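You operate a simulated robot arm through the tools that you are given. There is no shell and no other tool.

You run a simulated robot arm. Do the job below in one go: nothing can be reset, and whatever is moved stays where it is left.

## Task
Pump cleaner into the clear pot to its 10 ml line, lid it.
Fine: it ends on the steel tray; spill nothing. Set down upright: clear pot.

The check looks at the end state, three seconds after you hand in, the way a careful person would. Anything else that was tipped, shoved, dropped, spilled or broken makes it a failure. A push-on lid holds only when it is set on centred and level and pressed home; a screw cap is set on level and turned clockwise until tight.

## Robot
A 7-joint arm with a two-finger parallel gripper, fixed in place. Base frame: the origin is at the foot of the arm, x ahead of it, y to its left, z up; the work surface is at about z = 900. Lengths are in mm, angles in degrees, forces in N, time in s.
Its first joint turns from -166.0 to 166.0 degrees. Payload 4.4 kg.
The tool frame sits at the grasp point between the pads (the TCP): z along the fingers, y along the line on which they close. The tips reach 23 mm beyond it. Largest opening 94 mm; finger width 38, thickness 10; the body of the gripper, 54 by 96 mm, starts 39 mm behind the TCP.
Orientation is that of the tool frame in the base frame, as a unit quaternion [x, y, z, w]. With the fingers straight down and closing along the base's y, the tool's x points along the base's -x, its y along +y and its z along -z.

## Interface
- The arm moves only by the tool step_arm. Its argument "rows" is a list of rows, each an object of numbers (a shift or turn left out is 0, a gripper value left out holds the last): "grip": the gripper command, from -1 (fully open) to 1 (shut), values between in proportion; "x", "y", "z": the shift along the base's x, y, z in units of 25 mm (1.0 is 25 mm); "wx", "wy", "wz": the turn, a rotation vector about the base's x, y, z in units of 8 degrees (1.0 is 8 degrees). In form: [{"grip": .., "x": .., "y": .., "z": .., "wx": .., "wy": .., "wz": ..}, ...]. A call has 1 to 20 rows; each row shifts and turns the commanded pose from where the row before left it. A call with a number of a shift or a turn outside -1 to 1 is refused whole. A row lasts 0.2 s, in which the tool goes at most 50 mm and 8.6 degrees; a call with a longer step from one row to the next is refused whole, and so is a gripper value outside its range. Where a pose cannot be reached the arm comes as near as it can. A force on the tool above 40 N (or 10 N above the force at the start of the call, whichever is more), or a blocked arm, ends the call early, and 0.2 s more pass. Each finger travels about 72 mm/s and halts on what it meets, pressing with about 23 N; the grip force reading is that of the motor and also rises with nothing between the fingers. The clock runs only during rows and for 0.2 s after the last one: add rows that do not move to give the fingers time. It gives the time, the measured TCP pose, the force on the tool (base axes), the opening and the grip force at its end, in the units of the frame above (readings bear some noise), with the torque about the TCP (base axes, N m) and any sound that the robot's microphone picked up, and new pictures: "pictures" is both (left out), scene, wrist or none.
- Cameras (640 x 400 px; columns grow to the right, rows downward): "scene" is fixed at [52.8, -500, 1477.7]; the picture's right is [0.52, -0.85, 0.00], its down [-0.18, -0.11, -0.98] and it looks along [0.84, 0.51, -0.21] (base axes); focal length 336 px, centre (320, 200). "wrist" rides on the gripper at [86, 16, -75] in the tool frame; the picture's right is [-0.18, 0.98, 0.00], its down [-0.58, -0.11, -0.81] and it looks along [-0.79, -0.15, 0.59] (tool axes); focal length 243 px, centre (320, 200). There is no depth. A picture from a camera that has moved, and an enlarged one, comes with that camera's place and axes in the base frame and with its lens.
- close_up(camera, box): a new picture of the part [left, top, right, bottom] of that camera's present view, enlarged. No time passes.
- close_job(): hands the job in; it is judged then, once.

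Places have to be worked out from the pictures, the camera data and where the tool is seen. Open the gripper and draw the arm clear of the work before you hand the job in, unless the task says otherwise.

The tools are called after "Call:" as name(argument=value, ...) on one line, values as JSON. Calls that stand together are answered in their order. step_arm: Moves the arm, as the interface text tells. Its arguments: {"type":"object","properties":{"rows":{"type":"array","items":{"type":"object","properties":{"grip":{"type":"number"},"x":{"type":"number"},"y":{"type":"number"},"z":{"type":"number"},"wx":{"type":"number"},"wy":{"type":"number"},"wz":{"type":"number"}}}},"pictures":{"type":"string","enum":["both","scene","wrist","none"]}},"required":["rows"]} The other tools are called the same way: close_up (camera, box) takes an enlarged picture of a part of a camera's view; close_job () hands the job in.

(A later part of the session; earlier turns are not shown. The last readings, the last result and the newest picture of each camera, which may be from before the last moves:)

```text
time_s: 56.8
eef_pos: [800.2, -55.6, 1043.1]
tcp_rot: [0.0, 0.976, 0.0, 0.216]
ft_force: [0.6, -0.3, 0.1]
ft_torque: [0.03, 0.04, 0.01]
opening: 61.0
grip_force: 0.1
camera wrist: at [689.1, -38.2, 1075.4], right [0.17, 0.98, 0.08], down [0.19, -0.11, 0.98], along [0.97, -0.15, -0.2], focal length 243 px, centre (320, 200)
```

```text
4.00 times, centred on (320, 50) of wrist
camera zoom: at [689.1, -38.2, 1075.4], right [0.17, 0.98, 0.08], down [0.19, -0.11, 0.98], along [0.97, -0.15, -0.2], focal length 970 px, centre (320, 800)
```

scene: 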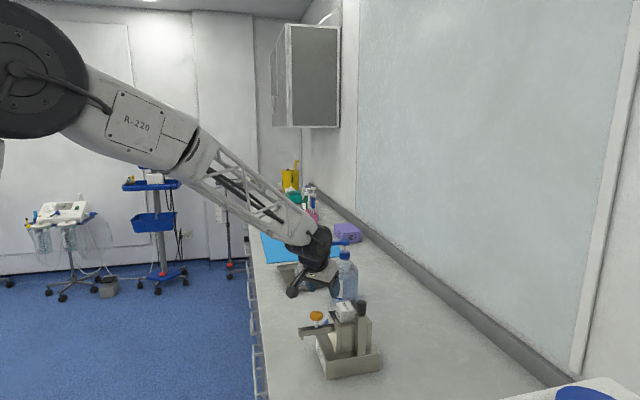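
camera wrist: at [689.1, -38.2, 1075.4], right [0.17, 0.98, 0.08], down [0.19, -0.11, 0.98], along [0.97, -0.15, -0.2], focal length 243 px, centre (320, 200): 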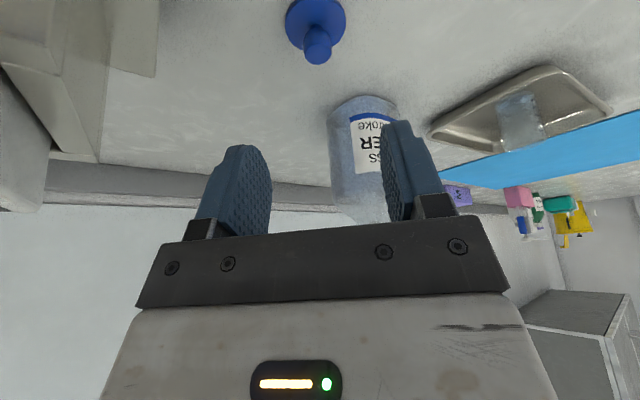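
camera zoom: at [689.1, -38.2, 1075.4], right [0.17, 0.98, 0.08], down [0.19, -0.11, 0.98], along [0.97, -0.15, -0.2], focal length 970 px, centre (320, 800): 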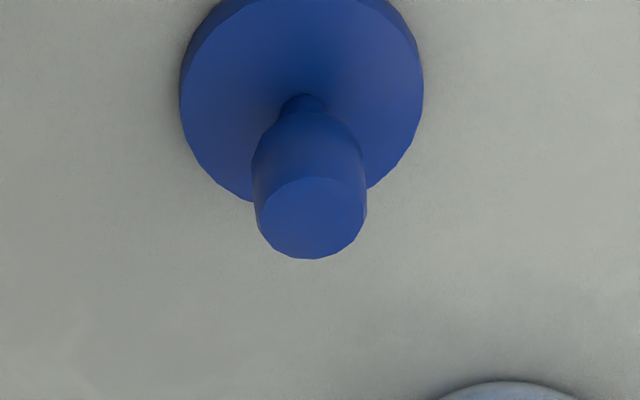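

The lid axis is at (849,-55.4) with the knob top at about z=930. I move over it and come down to just above the knob, open 61 mm.

Call:
step_arm(rows=[{"x": 0.6}, {"x": 0.6}, {"x": 0.59, "z": -0.4}, {"z": -0.8}, {"z": -0.9}, {"z": -0.9}, {}, {}], pictures="both")

Call:
close_up(camera="wrist", box=[220, 60, 420, 240])

Call:
close_up(camera="scene", box=[270, 230, 370, 340])

```text
time_s: 58.6
eef_pos: [846.0, -54.0, 969.6]
tcp_rot: [0.001, 0.976, 0.0, 0.217]
ft_force: [0.5, -0.3, 0.5]
ft_torque: [-0.01, 0.02, 0.0]
opening: 61.2
grip_force: 0.0
camera wrist: at [734.9, -37.0, 1001.3], right [0.17, 0.98, 0.08], down [0.19, -0.11, 0.98], along [0.97, -0.15, -0.2], focal length 243 px, centre (320, 200)
```

scene: 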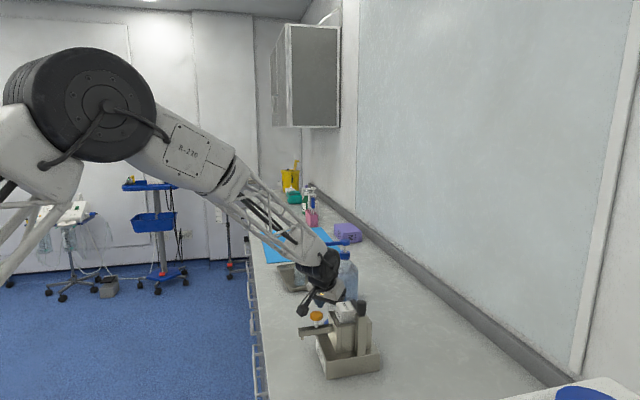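
wrist: 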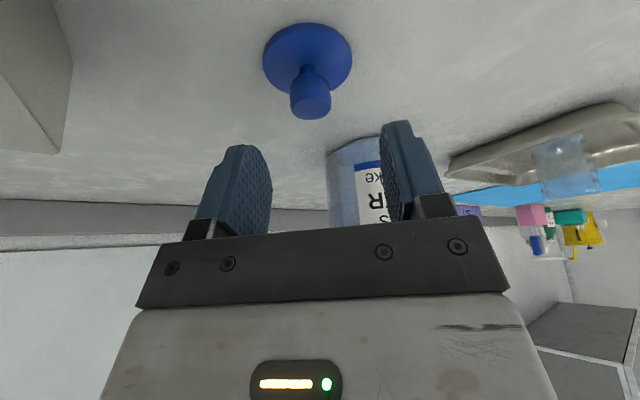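

```text
2.22 times, centred on (320, 150) of wrist
camera zoom: at [734.9, -37.0, 1001.3], right [0.17, 0.98, 0.08], down [0.19, -0.11, 0.98], along [0.97, -0.15, -0.2], focal length 539 px, centre (320, 311)
```

zoom: 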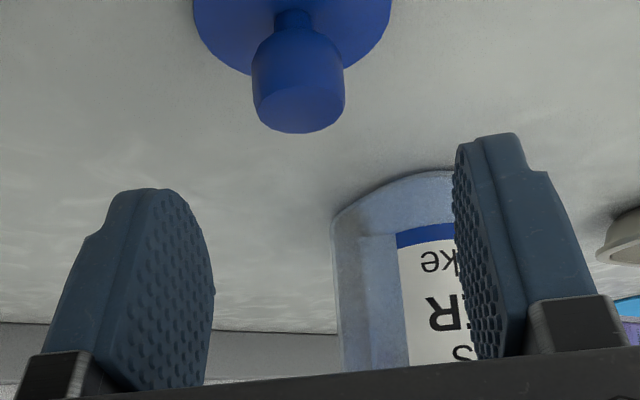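

```text
3.64 times, centred on (320, 285) of scene
camera zoom: at [52.8, -500.0, 1477.7], right [0.52, -0.85, 0.0], down [-0.18, -0.11, -0.98], along [0.84, 0.51, -0.21], focal length 1223 px, centre (320, -109)
```

zoom: 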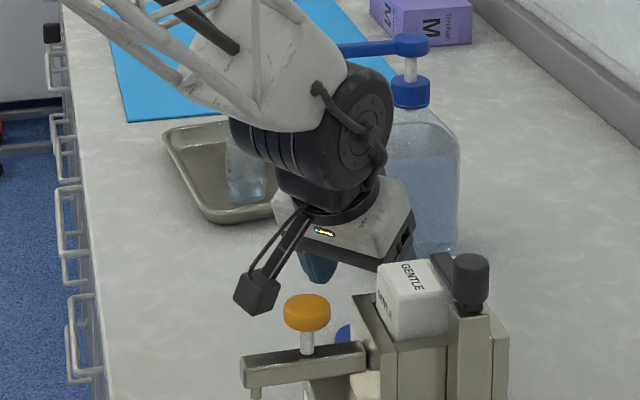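

Knob is centred between the fingers within 1 mm. I descend to grasp height and close on it.

Call:
step_arm(rows=[{"x": -0.06, "y": -0.036, "z": -0.4}, {"z": -0.5}, {"z": -0.4}, {}, {}], pictures="wrist")

Call:
close_up(camera="wrist", box=[220, 60, 420, 240])

```text
time_s: 59.8
eef_pos: [843.9, -54.9, 936.9]
tcp_rot: [0.0, 0.976, 0.0, 0.217]
ft_force: [-0.1, 0.9, 0.1]
ft_torque: [0.0, -0.01, 0.03]
opening: 61.2
grip_force: 0.1
camera wrist: at [733.5, -38.3, 968.6], right [0.17, 0.98, 0.08], down [0.19, -0.11, 0.98], along [0.97, -0.15, -0.2], focal length 243 px, centre (320, 200)
```

wrist: 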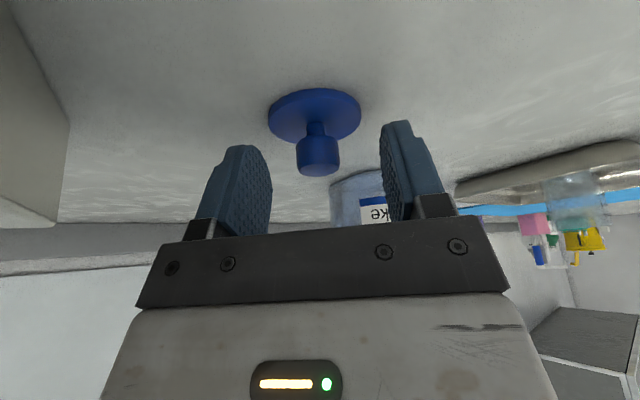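

```text
2.22 times, centred on (320, 150) of wrist
camera zoom: at [733.5, -38.3, 968.6], right [0.17, 0.98, 0.08], down [0.19, -0.11, 0.98], along [0.97, -0.15, -0.2], focal length 539 px, centre (320, 311)
```

zoom: 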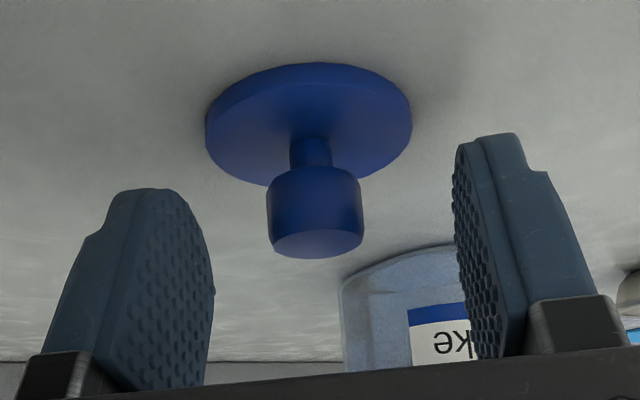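

The knob is well within the pad height. I close on it.

Call:
step_arm(rows=[{"grip": 0.2}, {"grip": 0.5}, {"grip": 1}, {"grip": 1}, {"grip": 1}, {"grip": 1}], pictures="wrist")

Call:
close_up(camera="wrist", box=[220, 60, 420, 240])

```text
time_s: 61.2
eef_pos: [843.4, -57.1, 937.4]
tcp_rot: [0.0, 0.976, 0.0, 0.216]
ft_force: [0.1, 0.5, -0.1]
ft_torque: [-0.02, -0.01, 0.04]
opening: 20.0
grip_force: 23.2
camera wrist: at [733.5, -38.3, 968.7], right [0.17, 0.98, 0.08], down [0.19, -0.11, 0.98], along [0.97, -0.15, -0.2], focal length 243 px, centre (320, 200)
```

wrist: 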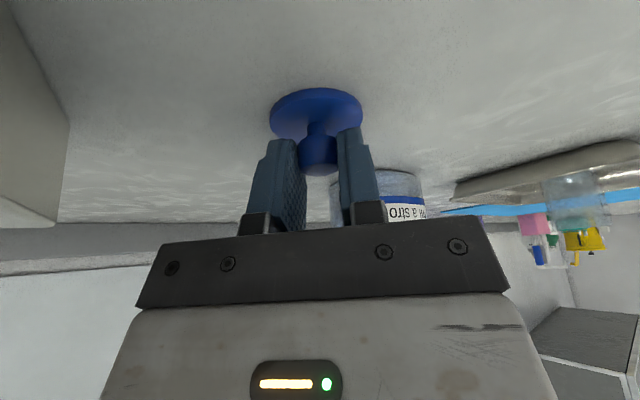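

```text
2.22 times, centred on (320, 150) of wrist
camera zoom: at [733.5, -38.3, 968.7], right [0.17, 0.98, 0.08], down [0.19, -0.11, 0.98], along [0.97, -0.15, -0.2], focal length 539 px, centre (320, 311)
```

zoom: 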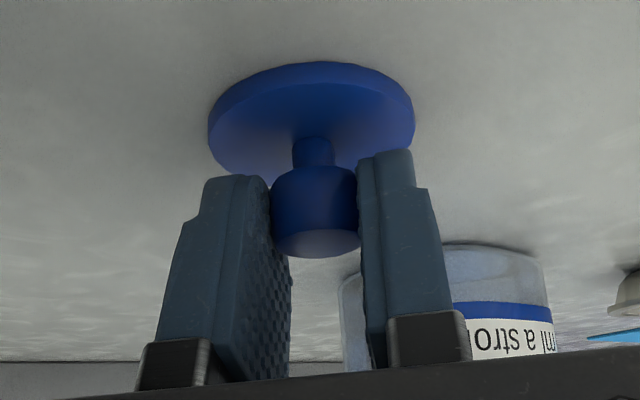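

Knob gripped at 20 mm. I lift, then go around the nozzle: first along +y, keeping well back from the bottle.

Call:
step_arm(rows=[{"z": 0.4}, {"z": 0.9}, {"z": 1.0}, {"z": 1.0}, {"z": 1.0}, {"z": 0.6}, {"y": 0.6}, {"y": 0.93}, {"y": 0.93}, {"y": 0.93}, {"y": 0.93}, {"y": 0.93}, {"y": 0.93}, {"y": 0.93}, {"y": 0.93}, {"y": 0.93}, {"y": 0.33}, {}, {}], pictures="both")

Call:
close_up(camera="wrist", box=[240, 40, 400, 180])

```text
time_s: 65.2
eef_pos: [844.1, 174.8, 1059.4]
tcp_rot: [0.0, 0.976, 0.001, 0.216]
ft_force: [0.5, -0.9, 0.0]
ft_torque: [-0.05, -0.01, 0.01]
opening: 20.2
grip_force: 22.1
camera wrist: at [733.5, 192.3, 1090.8], right [0.17, 0.98, 0.08], down [0.19, -0.11, 0.98], along [0.97, -0.15, -0.2], focal length 243 px, centre (320, 200)
```

scene: 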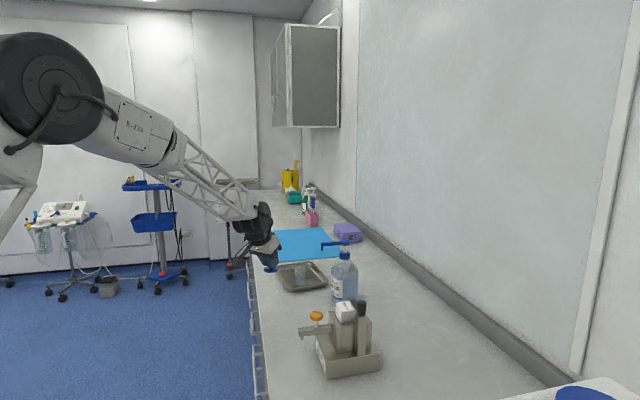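
wrist: 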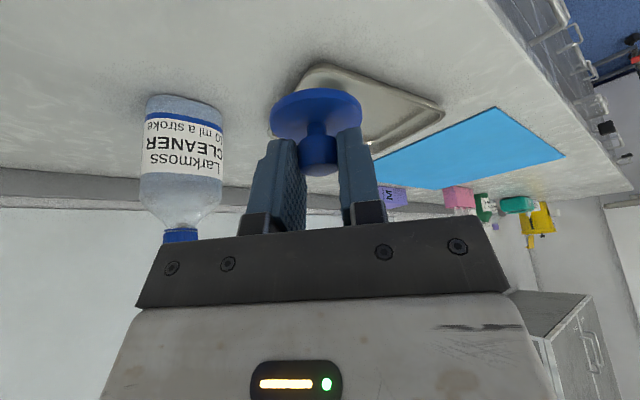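

```text
2.86 times, centred on (320, 110) of wrist
camera zoom: at [733.5, 192.3, 1090.8], right [0.17, 0.98, 0.08], down [0.19, -0.11, 0.98], along [0.97, -0.15, -0.2], focal length 693 px, centre (320, 457)
```

zoom: 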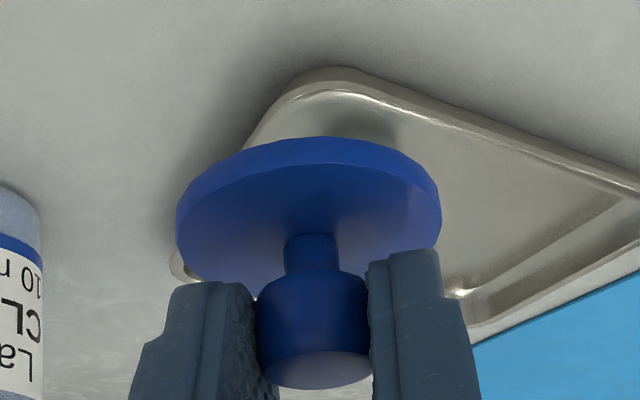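

The lid is held level. I zoom on the pot in the scene view to fix its position precisely for lidding.

Call:
close_up(camera="scene", box=[280, 255, 320, 295])

Call:
close_up(camera="scene", box=[230, 220, 330, 300])

```text
10.00 times, centred on (300, 275) of scene
camera zoom: at [52.8, -500.0, 1477.7], right [0.52, -0.85, 0.0], down [-0.18, -0.11, -0.98], along [0.84, 0.51, -0.21], focal length 3363 px, centre (520, -550)
```

zoom: 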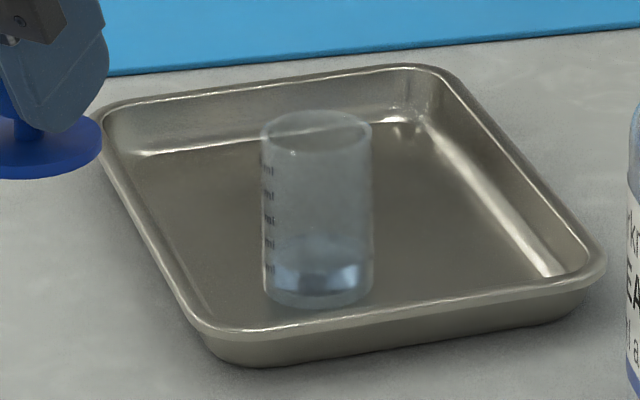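

```text
5.00 times, centred on (280, 260) of scene
camera zoom: at [52.8, -500.0, 1477.7], right [0.52, -0.85, 0.0], down [-0.18, -0.11, -0.98], along [0.84, 0.51, -0.21], focal length 1681 px, centre (520, -100)
```

zoom: 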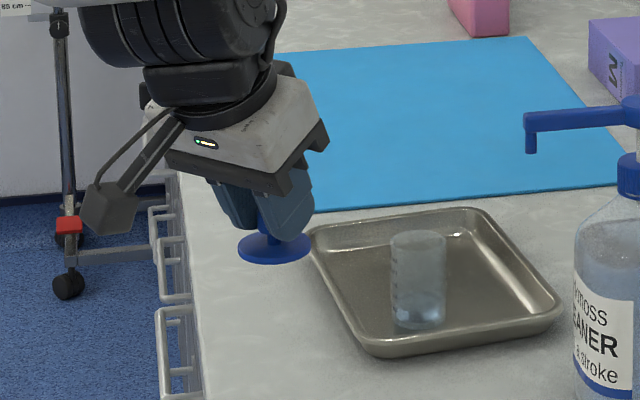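

Combining the estimates puts the pot axis at about (1013,177) with its rim at z≈968. The lid axis is about 4.7 mm ahead of the TCP. I move the lid over the pot, still high.

Call:
step_arm(rows=[{"x": 0.5, "y": 0.09}, {"x": 0.93}, {"x": 0.93}, {"x": 0.93}, {"x": 0.93}, {"x": 0.93}, {"x": 0.93}, {"x": 0.49}, {"z": -0.5}, {}, {}], pictures="both")

Call:
close_up(camera="scene", box=[275, 245, 325, 295])

Call:
close_up(camera="wrist", box=[240, 20, 400, 180])

```text
time_s: 67.6
eef_pos: [1005.9, 179.4, 1047.5]
tcp_rot: [0.0, 0.976, 0.0, 0.217]
ft_force: [-0.9, -0.4, -0.3]
ft_torque: [0.0, -0.01, 0.01]
opening: 20.2
grip_force: 22.9
camera wrist: at [895.7, 196.0, 1079.0], right [0.17, 0.98, 0.08], down [0.19, -0.11, 0.98], along [0.97, -0.15, -0.2], focal length 243 px, centre (320, 200)
```

scene: 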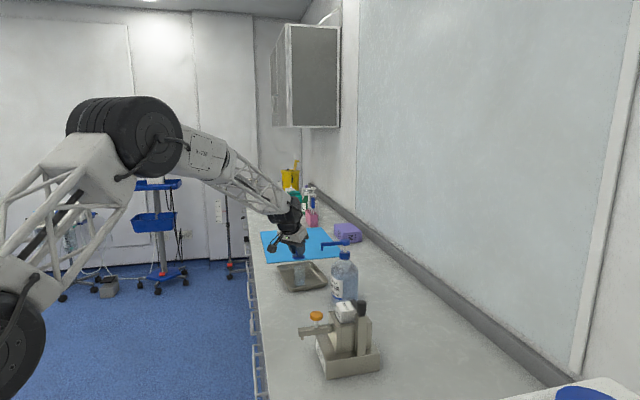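
wrist: 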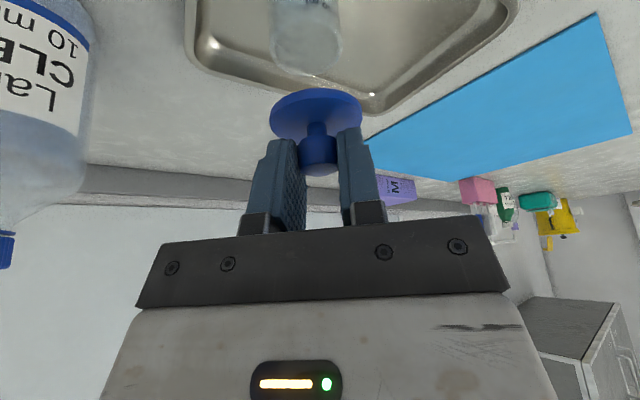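

```text
8.00 times, centred on (300, 270) of scene
camera zoom: at [52.8, -500.0, 1477.7], right [0.52, -0.85, 0.0], down [-0.18, -0.11, -0.98], along [0.84, 0.51, -0.21], focal length 2690 px, centre (480, -360)
```

zoom: 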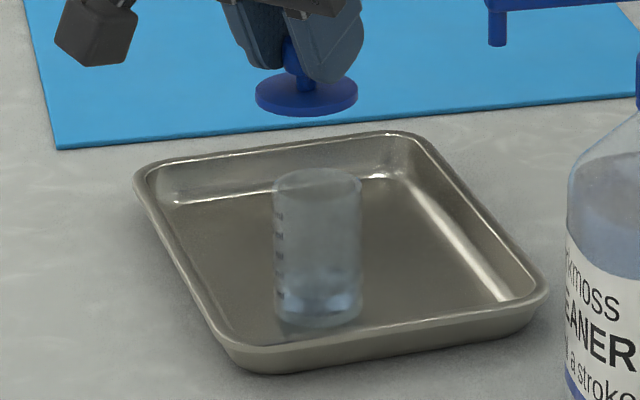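

```text
2.50 times, centred on (320, 100) of wrist
camera zoom: at [895.7, 196.0, 1079.0], right [0.17, 0.98, 0.08], down [0.19, -0.11, 0.98], along [0.97, -0.15, -0.2], focal length 606 px, centre (320, 450)
```

zoom: 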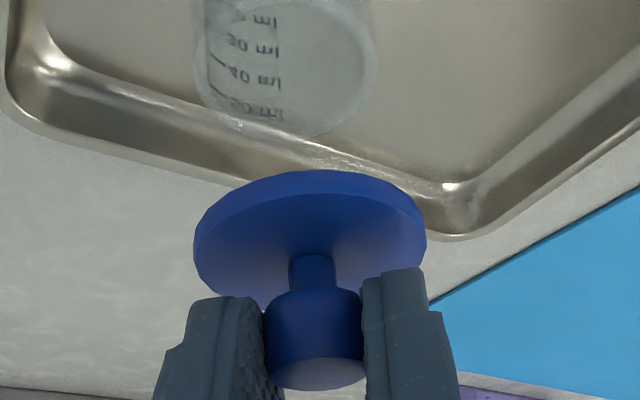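

Both the lid and the pot rim are visible in both views now. I take tighter zooms to measure their offset.

Call:
close_up(camera="scene", box=[284, 244, 314, 274])

Call:
close_up(camera="wrist", box=[260, 0, 380, 100])

Call:
close_up(camera="wrist", box=[260, 70, 380, 180])

```text
13.33 times, centred on (299, 259) of scene
camera zoom: at [52.8, -500.0, 1477.7], right [0.52, -0.85, 0.0], down [-0.18, -0.11, -0.98], along [0.84, 0.51, -0.21], focal length 4484 px, centre (600, -587)
```

zoom: 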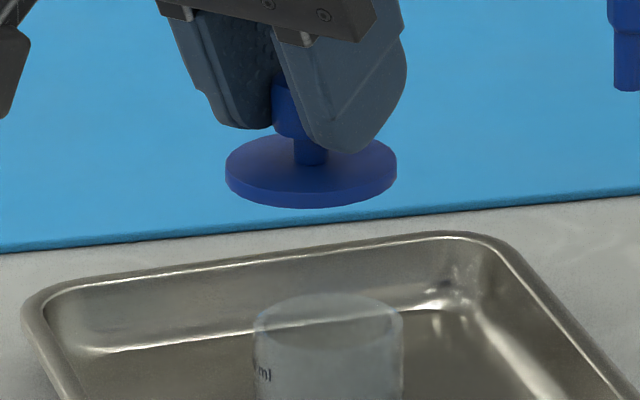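

```text
4.00 times, centred on (320, 50) of wrist
camera zoom: at [895.7, 196.0, 1079.0], right [0.17, 0.98, 0.08], down [0.19, -0.11, 0.98], along [0.97, -0.15, -0.2], focal length 970 px, centre (320, 800)
```

zoom: 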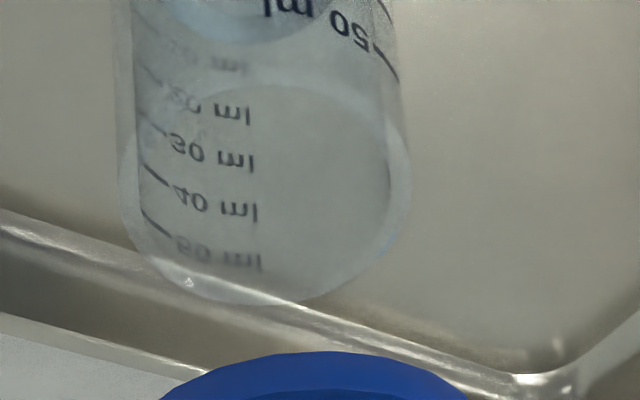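

```text
3.64 times, centred on (320, 125) of wrist
camera zoom: at [895.7, 196.0, 1079.0], right [0.17, 0.98, 0.08], down [0.19, -0.11, 0.98], along [0.97, -0.15, -0.2], focal length 882 px, centre (320, 473)
```

zoom: 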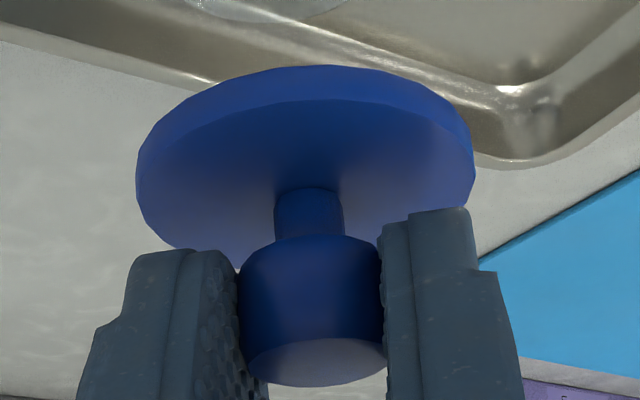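

The lid needs to shift about +1.8 mm in x and -2.5 mm in y. I apply that, lower to about 8 mm above the rim and recheck.

Call:
step_arm(rows=[{"x": 0.072, "y": -0.1}, {"z": -0.45}, {"z": -0.5}, {"z": -0.41}, {}, {}], pictures="both")

Call:
close_up(camera="scene", box=[284, 250, 314, 280])

Call:
close_up(camera="wrist", box=[260, 40, 380, 140])

```text
time_s: 69.0
eef_pos: [1009.2, 175.2, 1012.2]
tcp_rot: [-0.001, 0.976, 0.001, 0.216]
ft_force: [0.4, -0.2, 0.2]
ft_torque: [-0.01, 0.01, 0.06]
opening: 20.4
grip_force: 23.6
camera wrist: at [898.2, 191.5, 1044.4], right [0.17, 0.98, 0.08], down [0.19, -0.11, 0.98], along [0.97, -0.15, -0.2], focal length 243 px, centre (320, 200)
```

scene: 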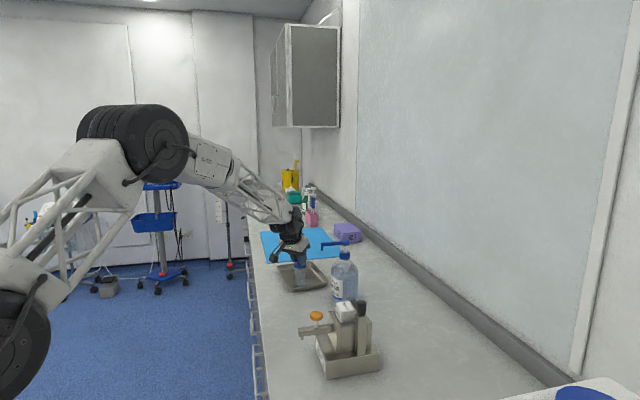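
wrist: 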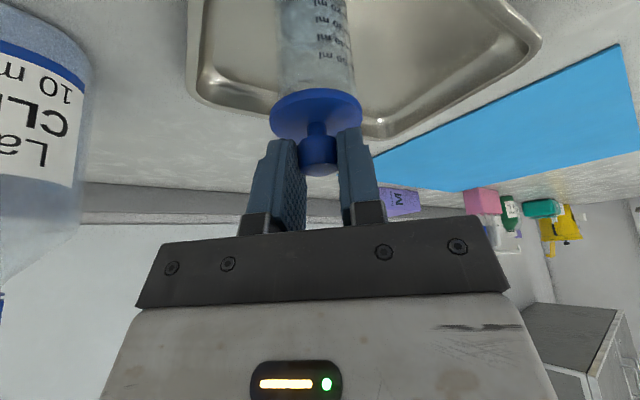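

```text
13.33 times, centred on (299, 265) of scene
camera zoom: at [52.8, -500.0, 1477.7], right [0.52, -0.85, 0.0], down [-0.18, -0.11, -0.98], along [0.84, 0.51, -0.21], focal length 4484 px, centre (600, -667)
```

zoom: 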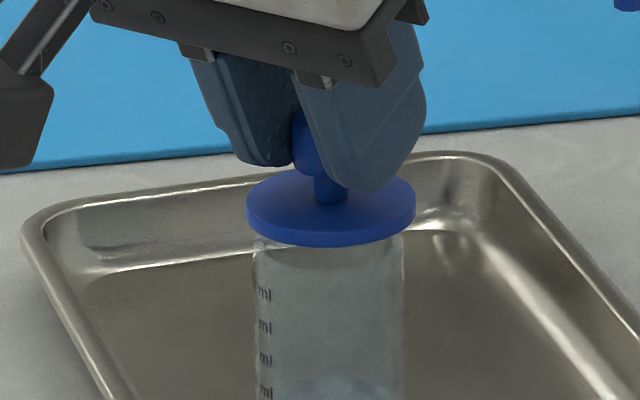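

```text
4.00 times, centred on (320, 90) of wrist
camera zoom: at [898.2, 191.5, 1044.4], right [0.17, 0.98, 0.08], down [0.19, -0.11, 0.98], along [0.97, -0.15, -0.2], focal length 970 px, centre (320, 640)
```

zoom: 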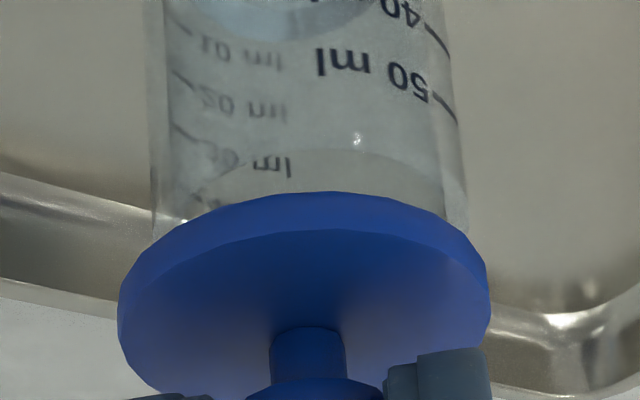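

The lid is now within about 1.5 mm of the pot centre. I apply a small correction (x -0.8, y +1.3), lower to about 2 mm above the rim and recheck.

Call:
step_arm(rows=[{"x": -0.03, "y": 0.05}, {"z": -0.2}, {}, {}, {}], pictures="both")

Call:
close_up(camera="scene", box=[284, 250, 314, 280])

Call:
close_up(camera="wrist", box=[260, 40, 380, 140])

```text
time_s: 70.2
eef_pos: [1007.6, 175.5, 1006.7]
tcp_rot: [0.0, 0.976, 0.0, 0.217]
ft_force: [0.6, 0.0, -0.3]
ft_torque: [0.01, 0.0, -0.01]
opening: 20.4
grip_force: 22.9
camera wrist: at [897.5, 193.0, 1038.9], right [0.17, 0.98, 0.08], down [0.19, -0.11, 0.98], along [0.97, -0.15, -0.2], focal length 243 px, centre (320, 200)
```

scene: 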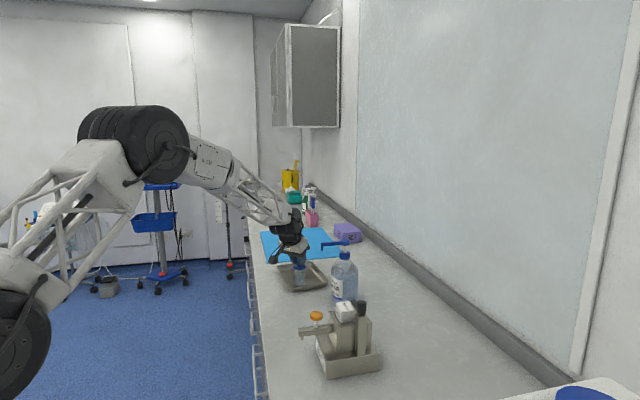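
wrist: 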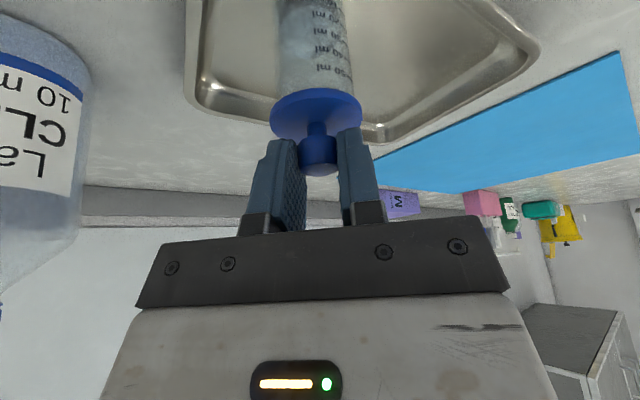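

```text
13.33 times, centred on (299, 265) of scene
camera zoom: at [52.8, -500.0, 1477.7], right [0.52, -0.85, 0.0], down [-0.18, -0.11, -0.98], along [0.84, 0.51, -0.21], focal length 4484 px, centre (600, -667)
```

zoom: 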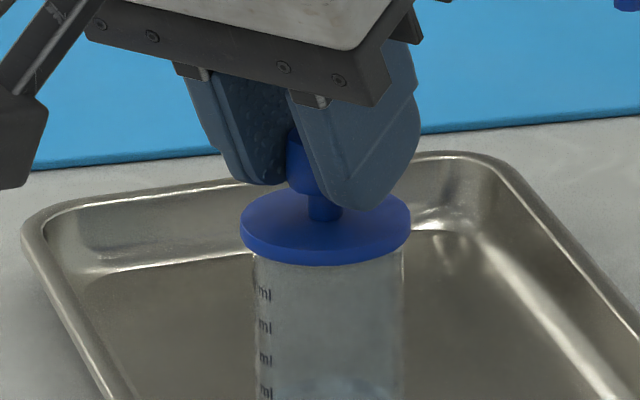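

```text
4.00 times, centred on (320, 90) of wrist
camera zoom: at [897.5, 193.0, 1038.9], right [0.17, 0.98, 0.08], down [0.19, -0.11, 0.98], along [0.97, -0.15, -0.2], focal length 970 px, centre (320, 640)
```

zoom: 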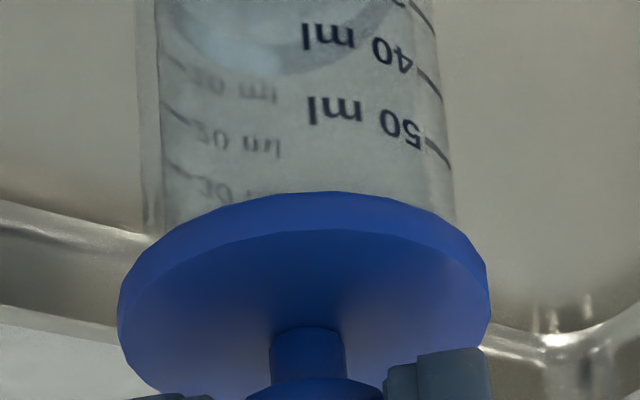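

The lid is centred to within about 0.5 mm in both views. I lower and press it home, watching the force.

Call:
step_arm(rows=[{"z": -0.08}, {"z": -0.08}, {"z": -0.06}, {}], pictures="both")

Call:
close_up(camera="scene", box=[284, 250, 314, 280])

```text
time_s: 71.2
eef_pos: [1007.4, 176.9, 1002.1]
tcp_rot: [0.0, 0.976, 0.0, 0.217]
ft_force: [-2.1, -0.9, 9.8]
ft_torque: [-0.04, 0.19, 0.0]
opening: 20.1
grip_force: 22.6
camera wrist: at [897.4, 193.7, 1034.1], right [0.17, 0.98, 0.08], down [0.18, -0.11, 0.98], along [0.97, -0.15, -0.2], focal length 243 px, centre (320, 200)
```

scene: 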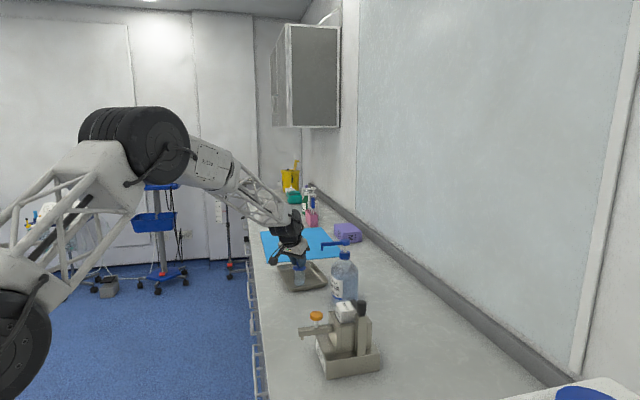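
wrist: 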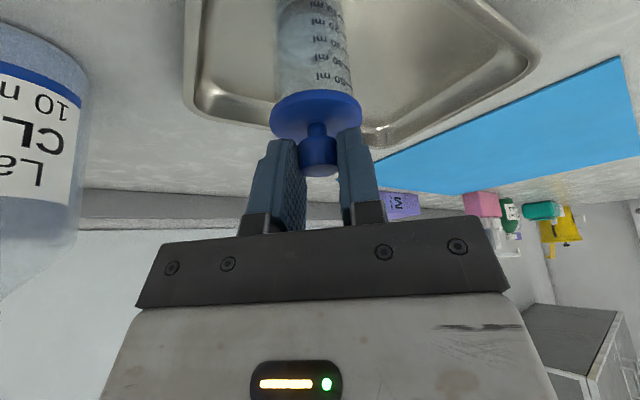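

```text
13.33 times, centred on (299, 265) of scene
camera zoom: at [52.8, -500.0, 1477.7], right [0.52, -0.85, 0.0], down [-0.18, -0.11, -0.98], along [0.84, 0.51, -0.21], focal length 4484 px, centre (600, -667)
```

zoom: 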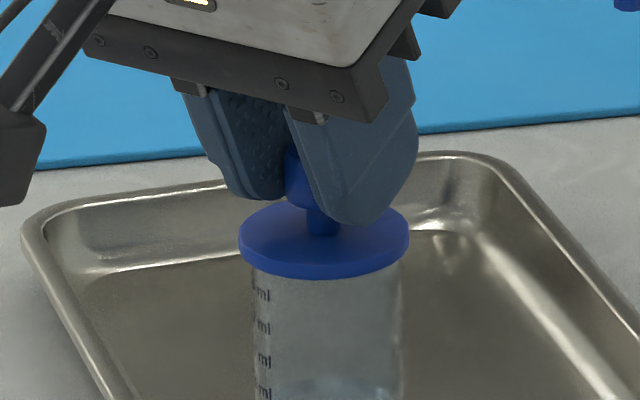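

Contact at about 10 N. I press further to push the lid home.

Call:
step_arm(rows=[{"z": -0.06}, {"z": -0.06}, {"z": -0.06}, {"z": -0.06}, {"z": -0.06}, {"z": -0.06}], pictures="both")

Call:
close_up(camera="scene", box=[284, 250, 314, 280])

Call:
close_up(camera="wrist", box=[260, 40, 380, 140])

```text
time_s: 72.2
eef_pos: [1009.6, 176.2, 998.4]
tcp_rot: [0.0, 0.976, 0.0, 0.218]
ft_force: [-0.4, -0.4, 4.2]
ft_torque: [-0.03, 0.1, 0.0]
opening: 20.4
grip_force: 23.0
stopped in row 5: the force on the tool passed its limit at 42 N (the readings are from after the stop); the commanded pose is now the measured one
camera wrist: at [897.9, 193.9, 1030.5], right [0.17, 0.98, 0.08], down [0.18, -0.11, 0.98], along [0.97, -0.15, -0.2], focal length 243 px, centre (320, 200)
```

scene: 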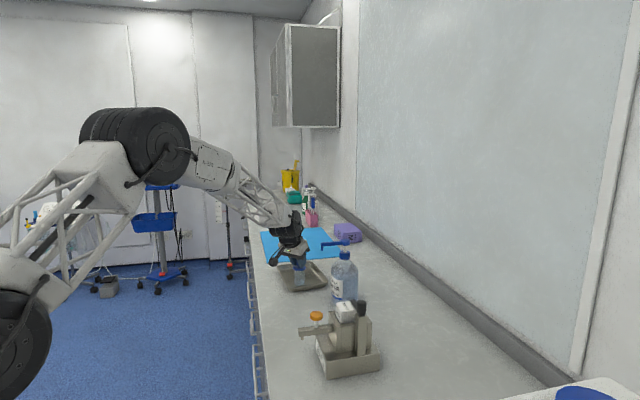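
wrist: 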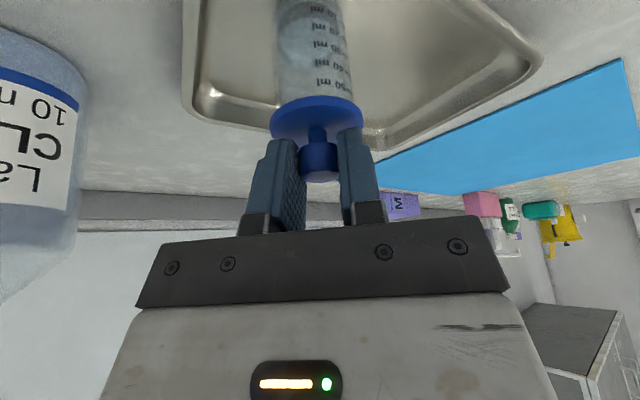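

```text
13.33 times, centred on (299, 265) of scene
camera zoom: at [52.8, -500.0, 1477.7], right [0.52, -0.85, 0.0], down [-0.18, -0.11, -0.98], along [0.84, 0.51, -0.21], focal length 4484 px, centre (600, -667)
```

zoom: 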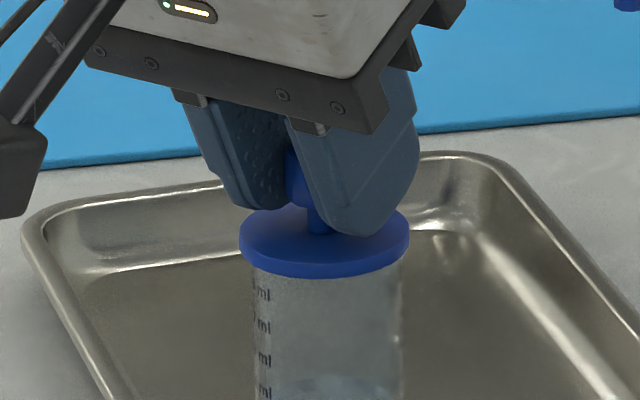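

```text
4.00 times, centred on (320, 90) of wrist
camera zoom: at [897.9, 193.9, 1030.5], right [0.17, 0.98, 0.08], down [0.18, -0.11, 0.98], along [0.97, -0.15, -0.2], focal length 970 px, centre (320, 640)
```

zoom: 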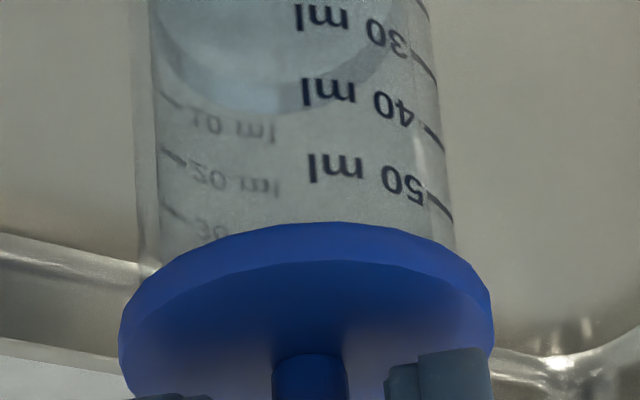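

The lid did not move between 10 N and 42 N; the fingers slid down the knob instead, so the lid is resting on or over the rim. I release it, rise and inspect before pressing on the knob top.

Call:
step_arm(rows=[{"grip": 0.4}, {"grip": 0.2}, {"grip": -0.1}, {"grip": -0.3}, {"grip": -0.3}, {"z": 0.3}, {"z": 0.6}, {"z": 0.8}, {"z": 0.8}, {"z": 0.5}, {}], pictures="both")

Call:
close_up(camera="scene", box=[284, 250, 314, 280])

Call:
close_up(camera="wrist", box=[240, 0, 400, 110])

```text
time_s: 74.6
eef_pos: [1008.4, 175.3, 1072.7]
tcp_rot: [0.001, 0.976, 0.0, 0.218]
ft_force: [0.2, 0.6, -0.2]
ft_torque: [-0.02, 0.0, 0.01]
opening: 61.3
grip_force: 0.0
camera wrist: at [898.4, 192.9, 1104.2], right [0.17, 0.98, 0.08], down [0.18, -0.11, 0.98], along [0.97, -0.15, -0.2], focal length 243 px, centre (320, 200)
```

scene: 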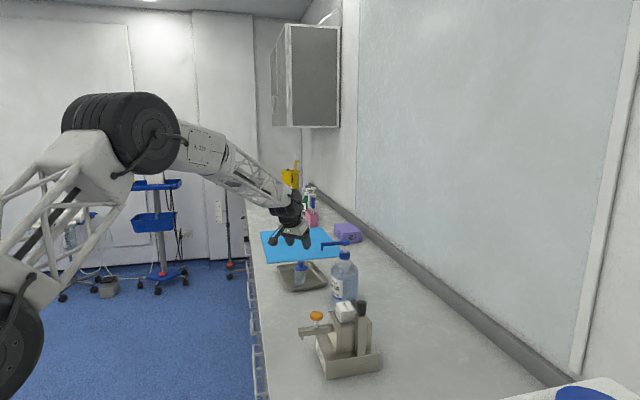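
wrist: 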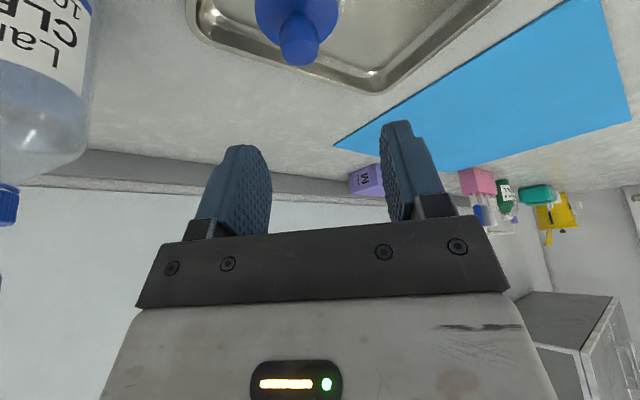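

```text
13.33 times, centred on (299, 265) of scene
camera zoom: at [52.8, -500.0, 1477.7], right [0.52, -0.85, 0.0], down [-0.18, -0.11, -0.98], along [0.84, 0.51, -0.21], focal length 4484 px, centre (600, -667)
```

zoom: 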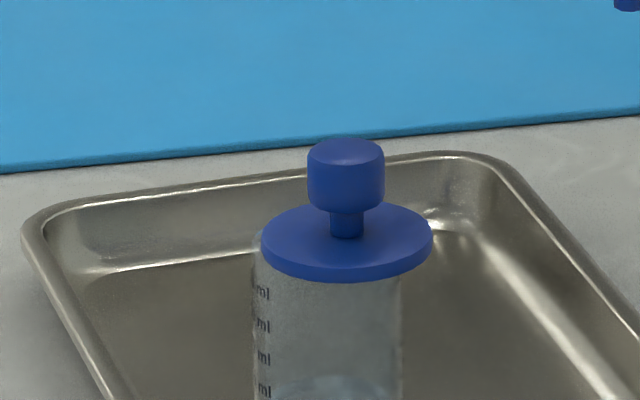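

```text
3.64 times, centred on (320, 55) of wrist
camera zoom: at [898.4, 192.9, 1104.2], right [0.17, 0.98, 0.08], down [0.18, -0.11, 0.98], along [0.97, -0.15, -0.2], focal length 882 px, centre (320, 727)
```

zoom: 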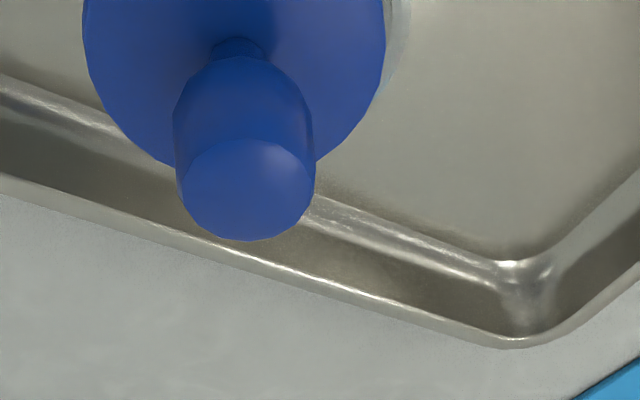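

The lid shifted about 6 mm toward -y when I opened, because the tips were touching the disc; it is still lying on the rim, not seated. I will regrip the knob higher, re-centre it, release without touching the disc, then press on the knob top. First I line up over the knob.

Call:
step_arm(rows=[{"x": -0.068, "y": -0.168}, {"z": -0.6}, {"z": -0.6}, {"z": -0.4}, {}, {}], pictures="both")

Call:
close_up(camera="wrist", box=[220, 20, 420, 200])

Call:
close_up(camera="scene", box=[284, 245, 319, 280])

```text
time_s: 76.0
eef_pos: [1008.5, 171.8, 1034.0]
tcp_rot: [0.0, 0.976, 0.0, 0.218]
ft_force: [-0.8, 0.5, 1.2]
ft_torque: [-0.02, 0.01, 0.01]
opening: 61.1
grip_force: 0.0
camera wrist: at [896.7, 189.2, 1064.5], right [0.17, 0.98, 0.08], down [0.18, -0.11, 0.98], along [0.97, -0.15, -0.2], focal length 243 px, centre (320, 200)
```

scene: 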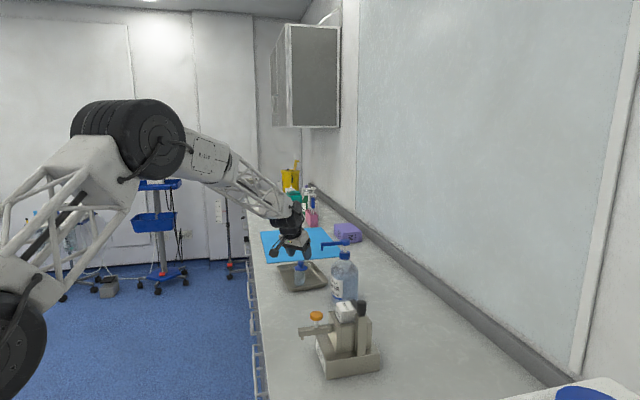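
wrist: 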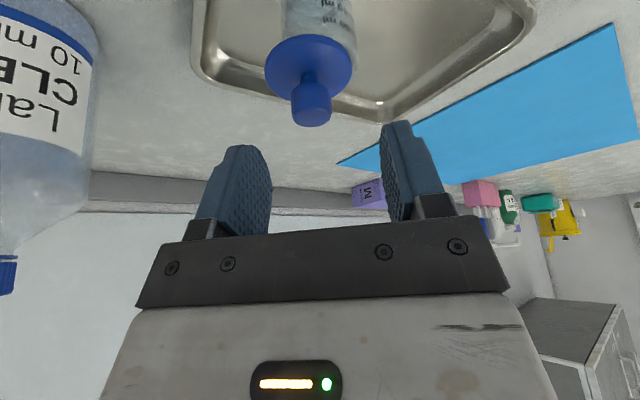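

```text
2.22 times, centred on (320, 110) of wrist
camera zoom: at [896.7, 189.2, 1064.5], right [0.17, 0.98, 0.08], down [0.18, -0.11, 0.98], along [0.97, -0.15, -0.2], focal length 539 px, centre (320, 400)
```

zoom: 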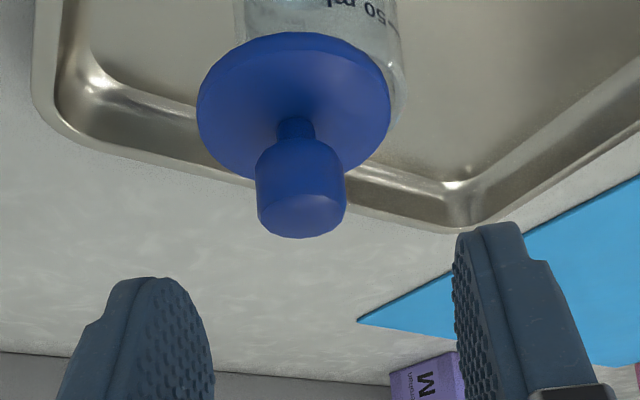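

```text
11.43 times, centred on (302, 262) of scene
camera zoom: at [52.8, -500.0, 1477.7], right [0.52, -0.85, 0.0], down [-0.18, -0.11, -0.98], along [0.84, 0.51, -0.21], focal length 3843 px, centre (531, -514)
```

zoom: 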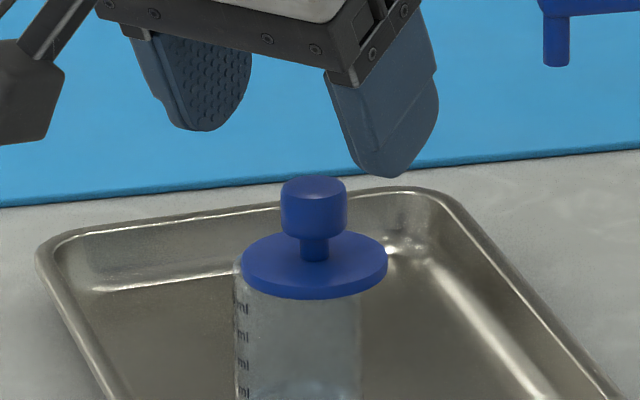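

The knob is centred between the fingers. I lower to a grip height about 1 mm higher on the knob than before and close.

Call:
step_arm(rows=[{"z": -0.5}, {"z": -0.5}, {"z": -0.2}, {}, {"grip": 0.2}, {"grip": 0.4}, {"grip": 1}, {"grip": 1}, {"grip": 1}, {"grip": 1}], pictures="both")

Call:
close_up(camera="wrist", box=[260, 40, 380, 180])

Call:
close_up(camera="scene", box=[284, 250, 314, 280])

```text
time_s: 78.2
eef_pos: [1006.8, 172.1, 1003.2]
tcp_rot: [0.0, 0.976, 0.0, 0.218]
ft_force: [-0.7, 0.8, -0.6]
ft_torque: [0.03, 0.0, -0.04]
opening: 20.0
grip_force: 23.3
camera wrist: at [896.3, 189.5, 1034.3], right [0.17, 0.98, 0.08], down [0.18, -0.11, 0.98], along [0.97, -0.15, -0.2], focal length 243 px, centre (320, 200)
```

scene: 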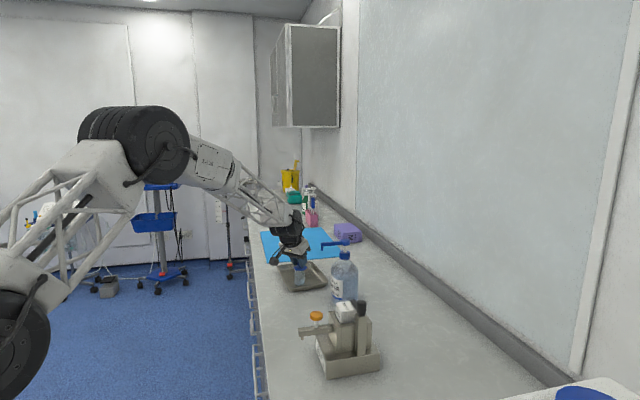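
wrist: 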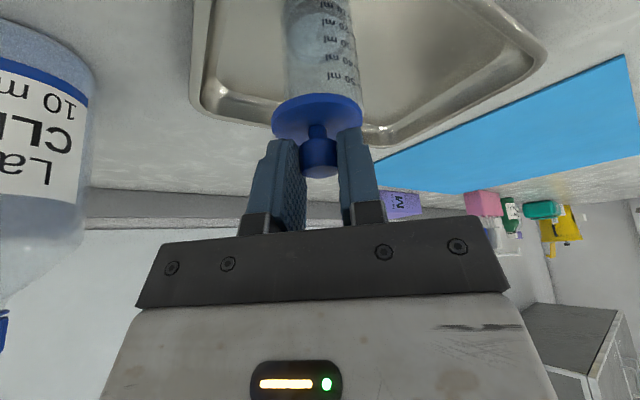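

```text
2.86 times, centred on (320, 110) of wrist
camera zoom: at [896.3, 189.5, 1034.3], right [0.17, 0.98, 0.08], down [0.18, -0.11, 0.98], along [0.97, -0.15, -0.2], focal length 693 px, centre (320, 457)
```

zoom: 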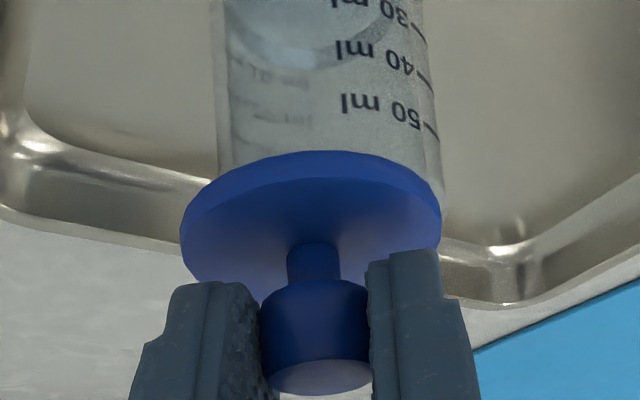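

```text
13.33 times, centred on (299, 265) of scene
camera zoom: at [52.8, -500.0, 1477.7], right [0.52, -0.85, 0.0], down [-0.18, -0.11, -0.98], along [0.84, 0.51, -0.21], focal length 4484 px, centre (600, -667)
```

zoom: 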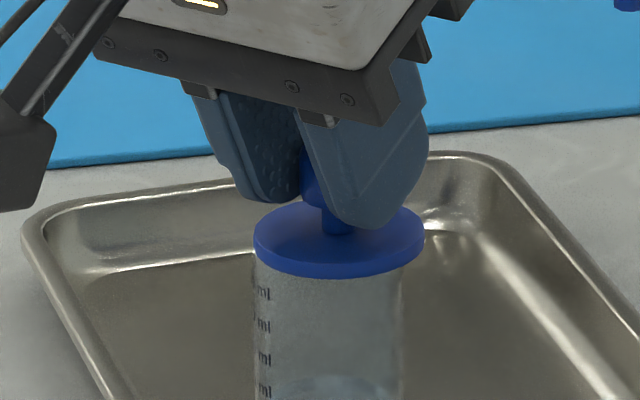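

Gripped again. The lid needs about +1.7 mm in x and +4.6 mm in y. I lift it 3 mm, shift and check.

Call:
step_arm(rows=[{"z": 0.12}, {"x": 0.068, "y": 0.184}, {}, {}, {}], pictures="wrist")

Call:
close_up(camera="wrist", box=[260, 40, 380, 140])

Call:
close_up(camera="scene", box=[284, 250, 314, 280])

```text
time_s: 79.4
eef_pos: [1008.3, 177.0, 1005.6]
tcp_rot: [0.0, 0.976, 0.0, 0.218]
ft_force: [0.0, -0.7, -1.4]
ft_torque: [0.0, 0.01, 0.03]
opening: 20.3
grip_force: 22.7
camera wrist: at [897.6, 193.9, 1037.8], right [0.17, 0.98, 0.08], down [0.18, -0.11, 0.98], along [0.97, -0.15, -0.2], focal length 243 px, centre (320, 200)
```

wrist: 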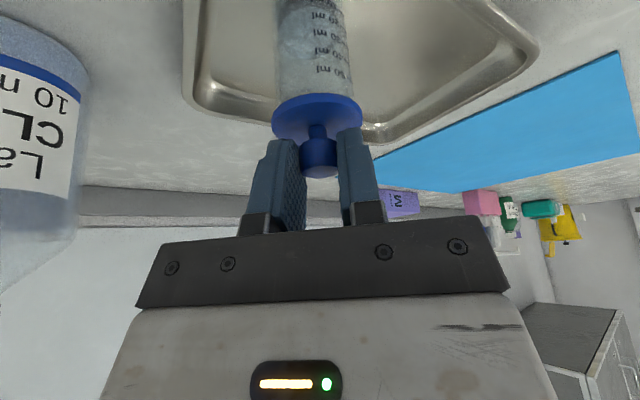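

```text
4.00 times, centred on (320, 90) of wrist
camera zoom: at [897.6, 193.9, 1037.8], right [0.17, 0.98, 0.08], down [0.18, -0.11, 0.98], along [0.97, -0.15, -0.2], focal length 970 px, centre (320, 640)
```

zoom: 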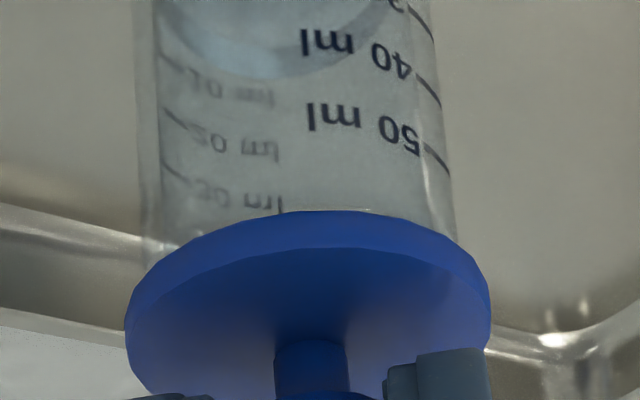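

```text
13.33 times, centred on (299, 265) of scene
camera zoom: at [52.8, -500.0, 1477.7], right [0.52, -0.85, 0.0], down [-0.18, -0.11, -0.98], along [0.84, 0.51, -0.21], focal length 4484 px, centre (600, -667)
```

zoom: 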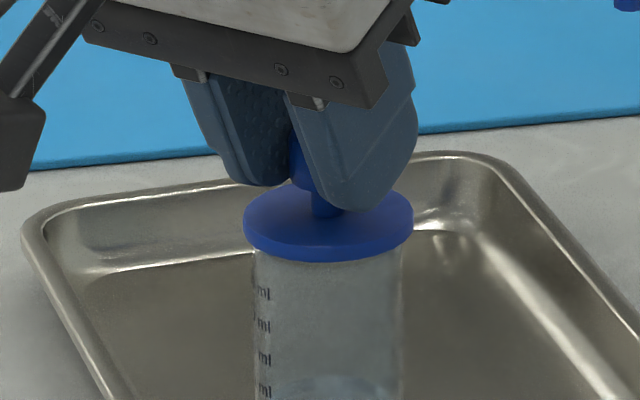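

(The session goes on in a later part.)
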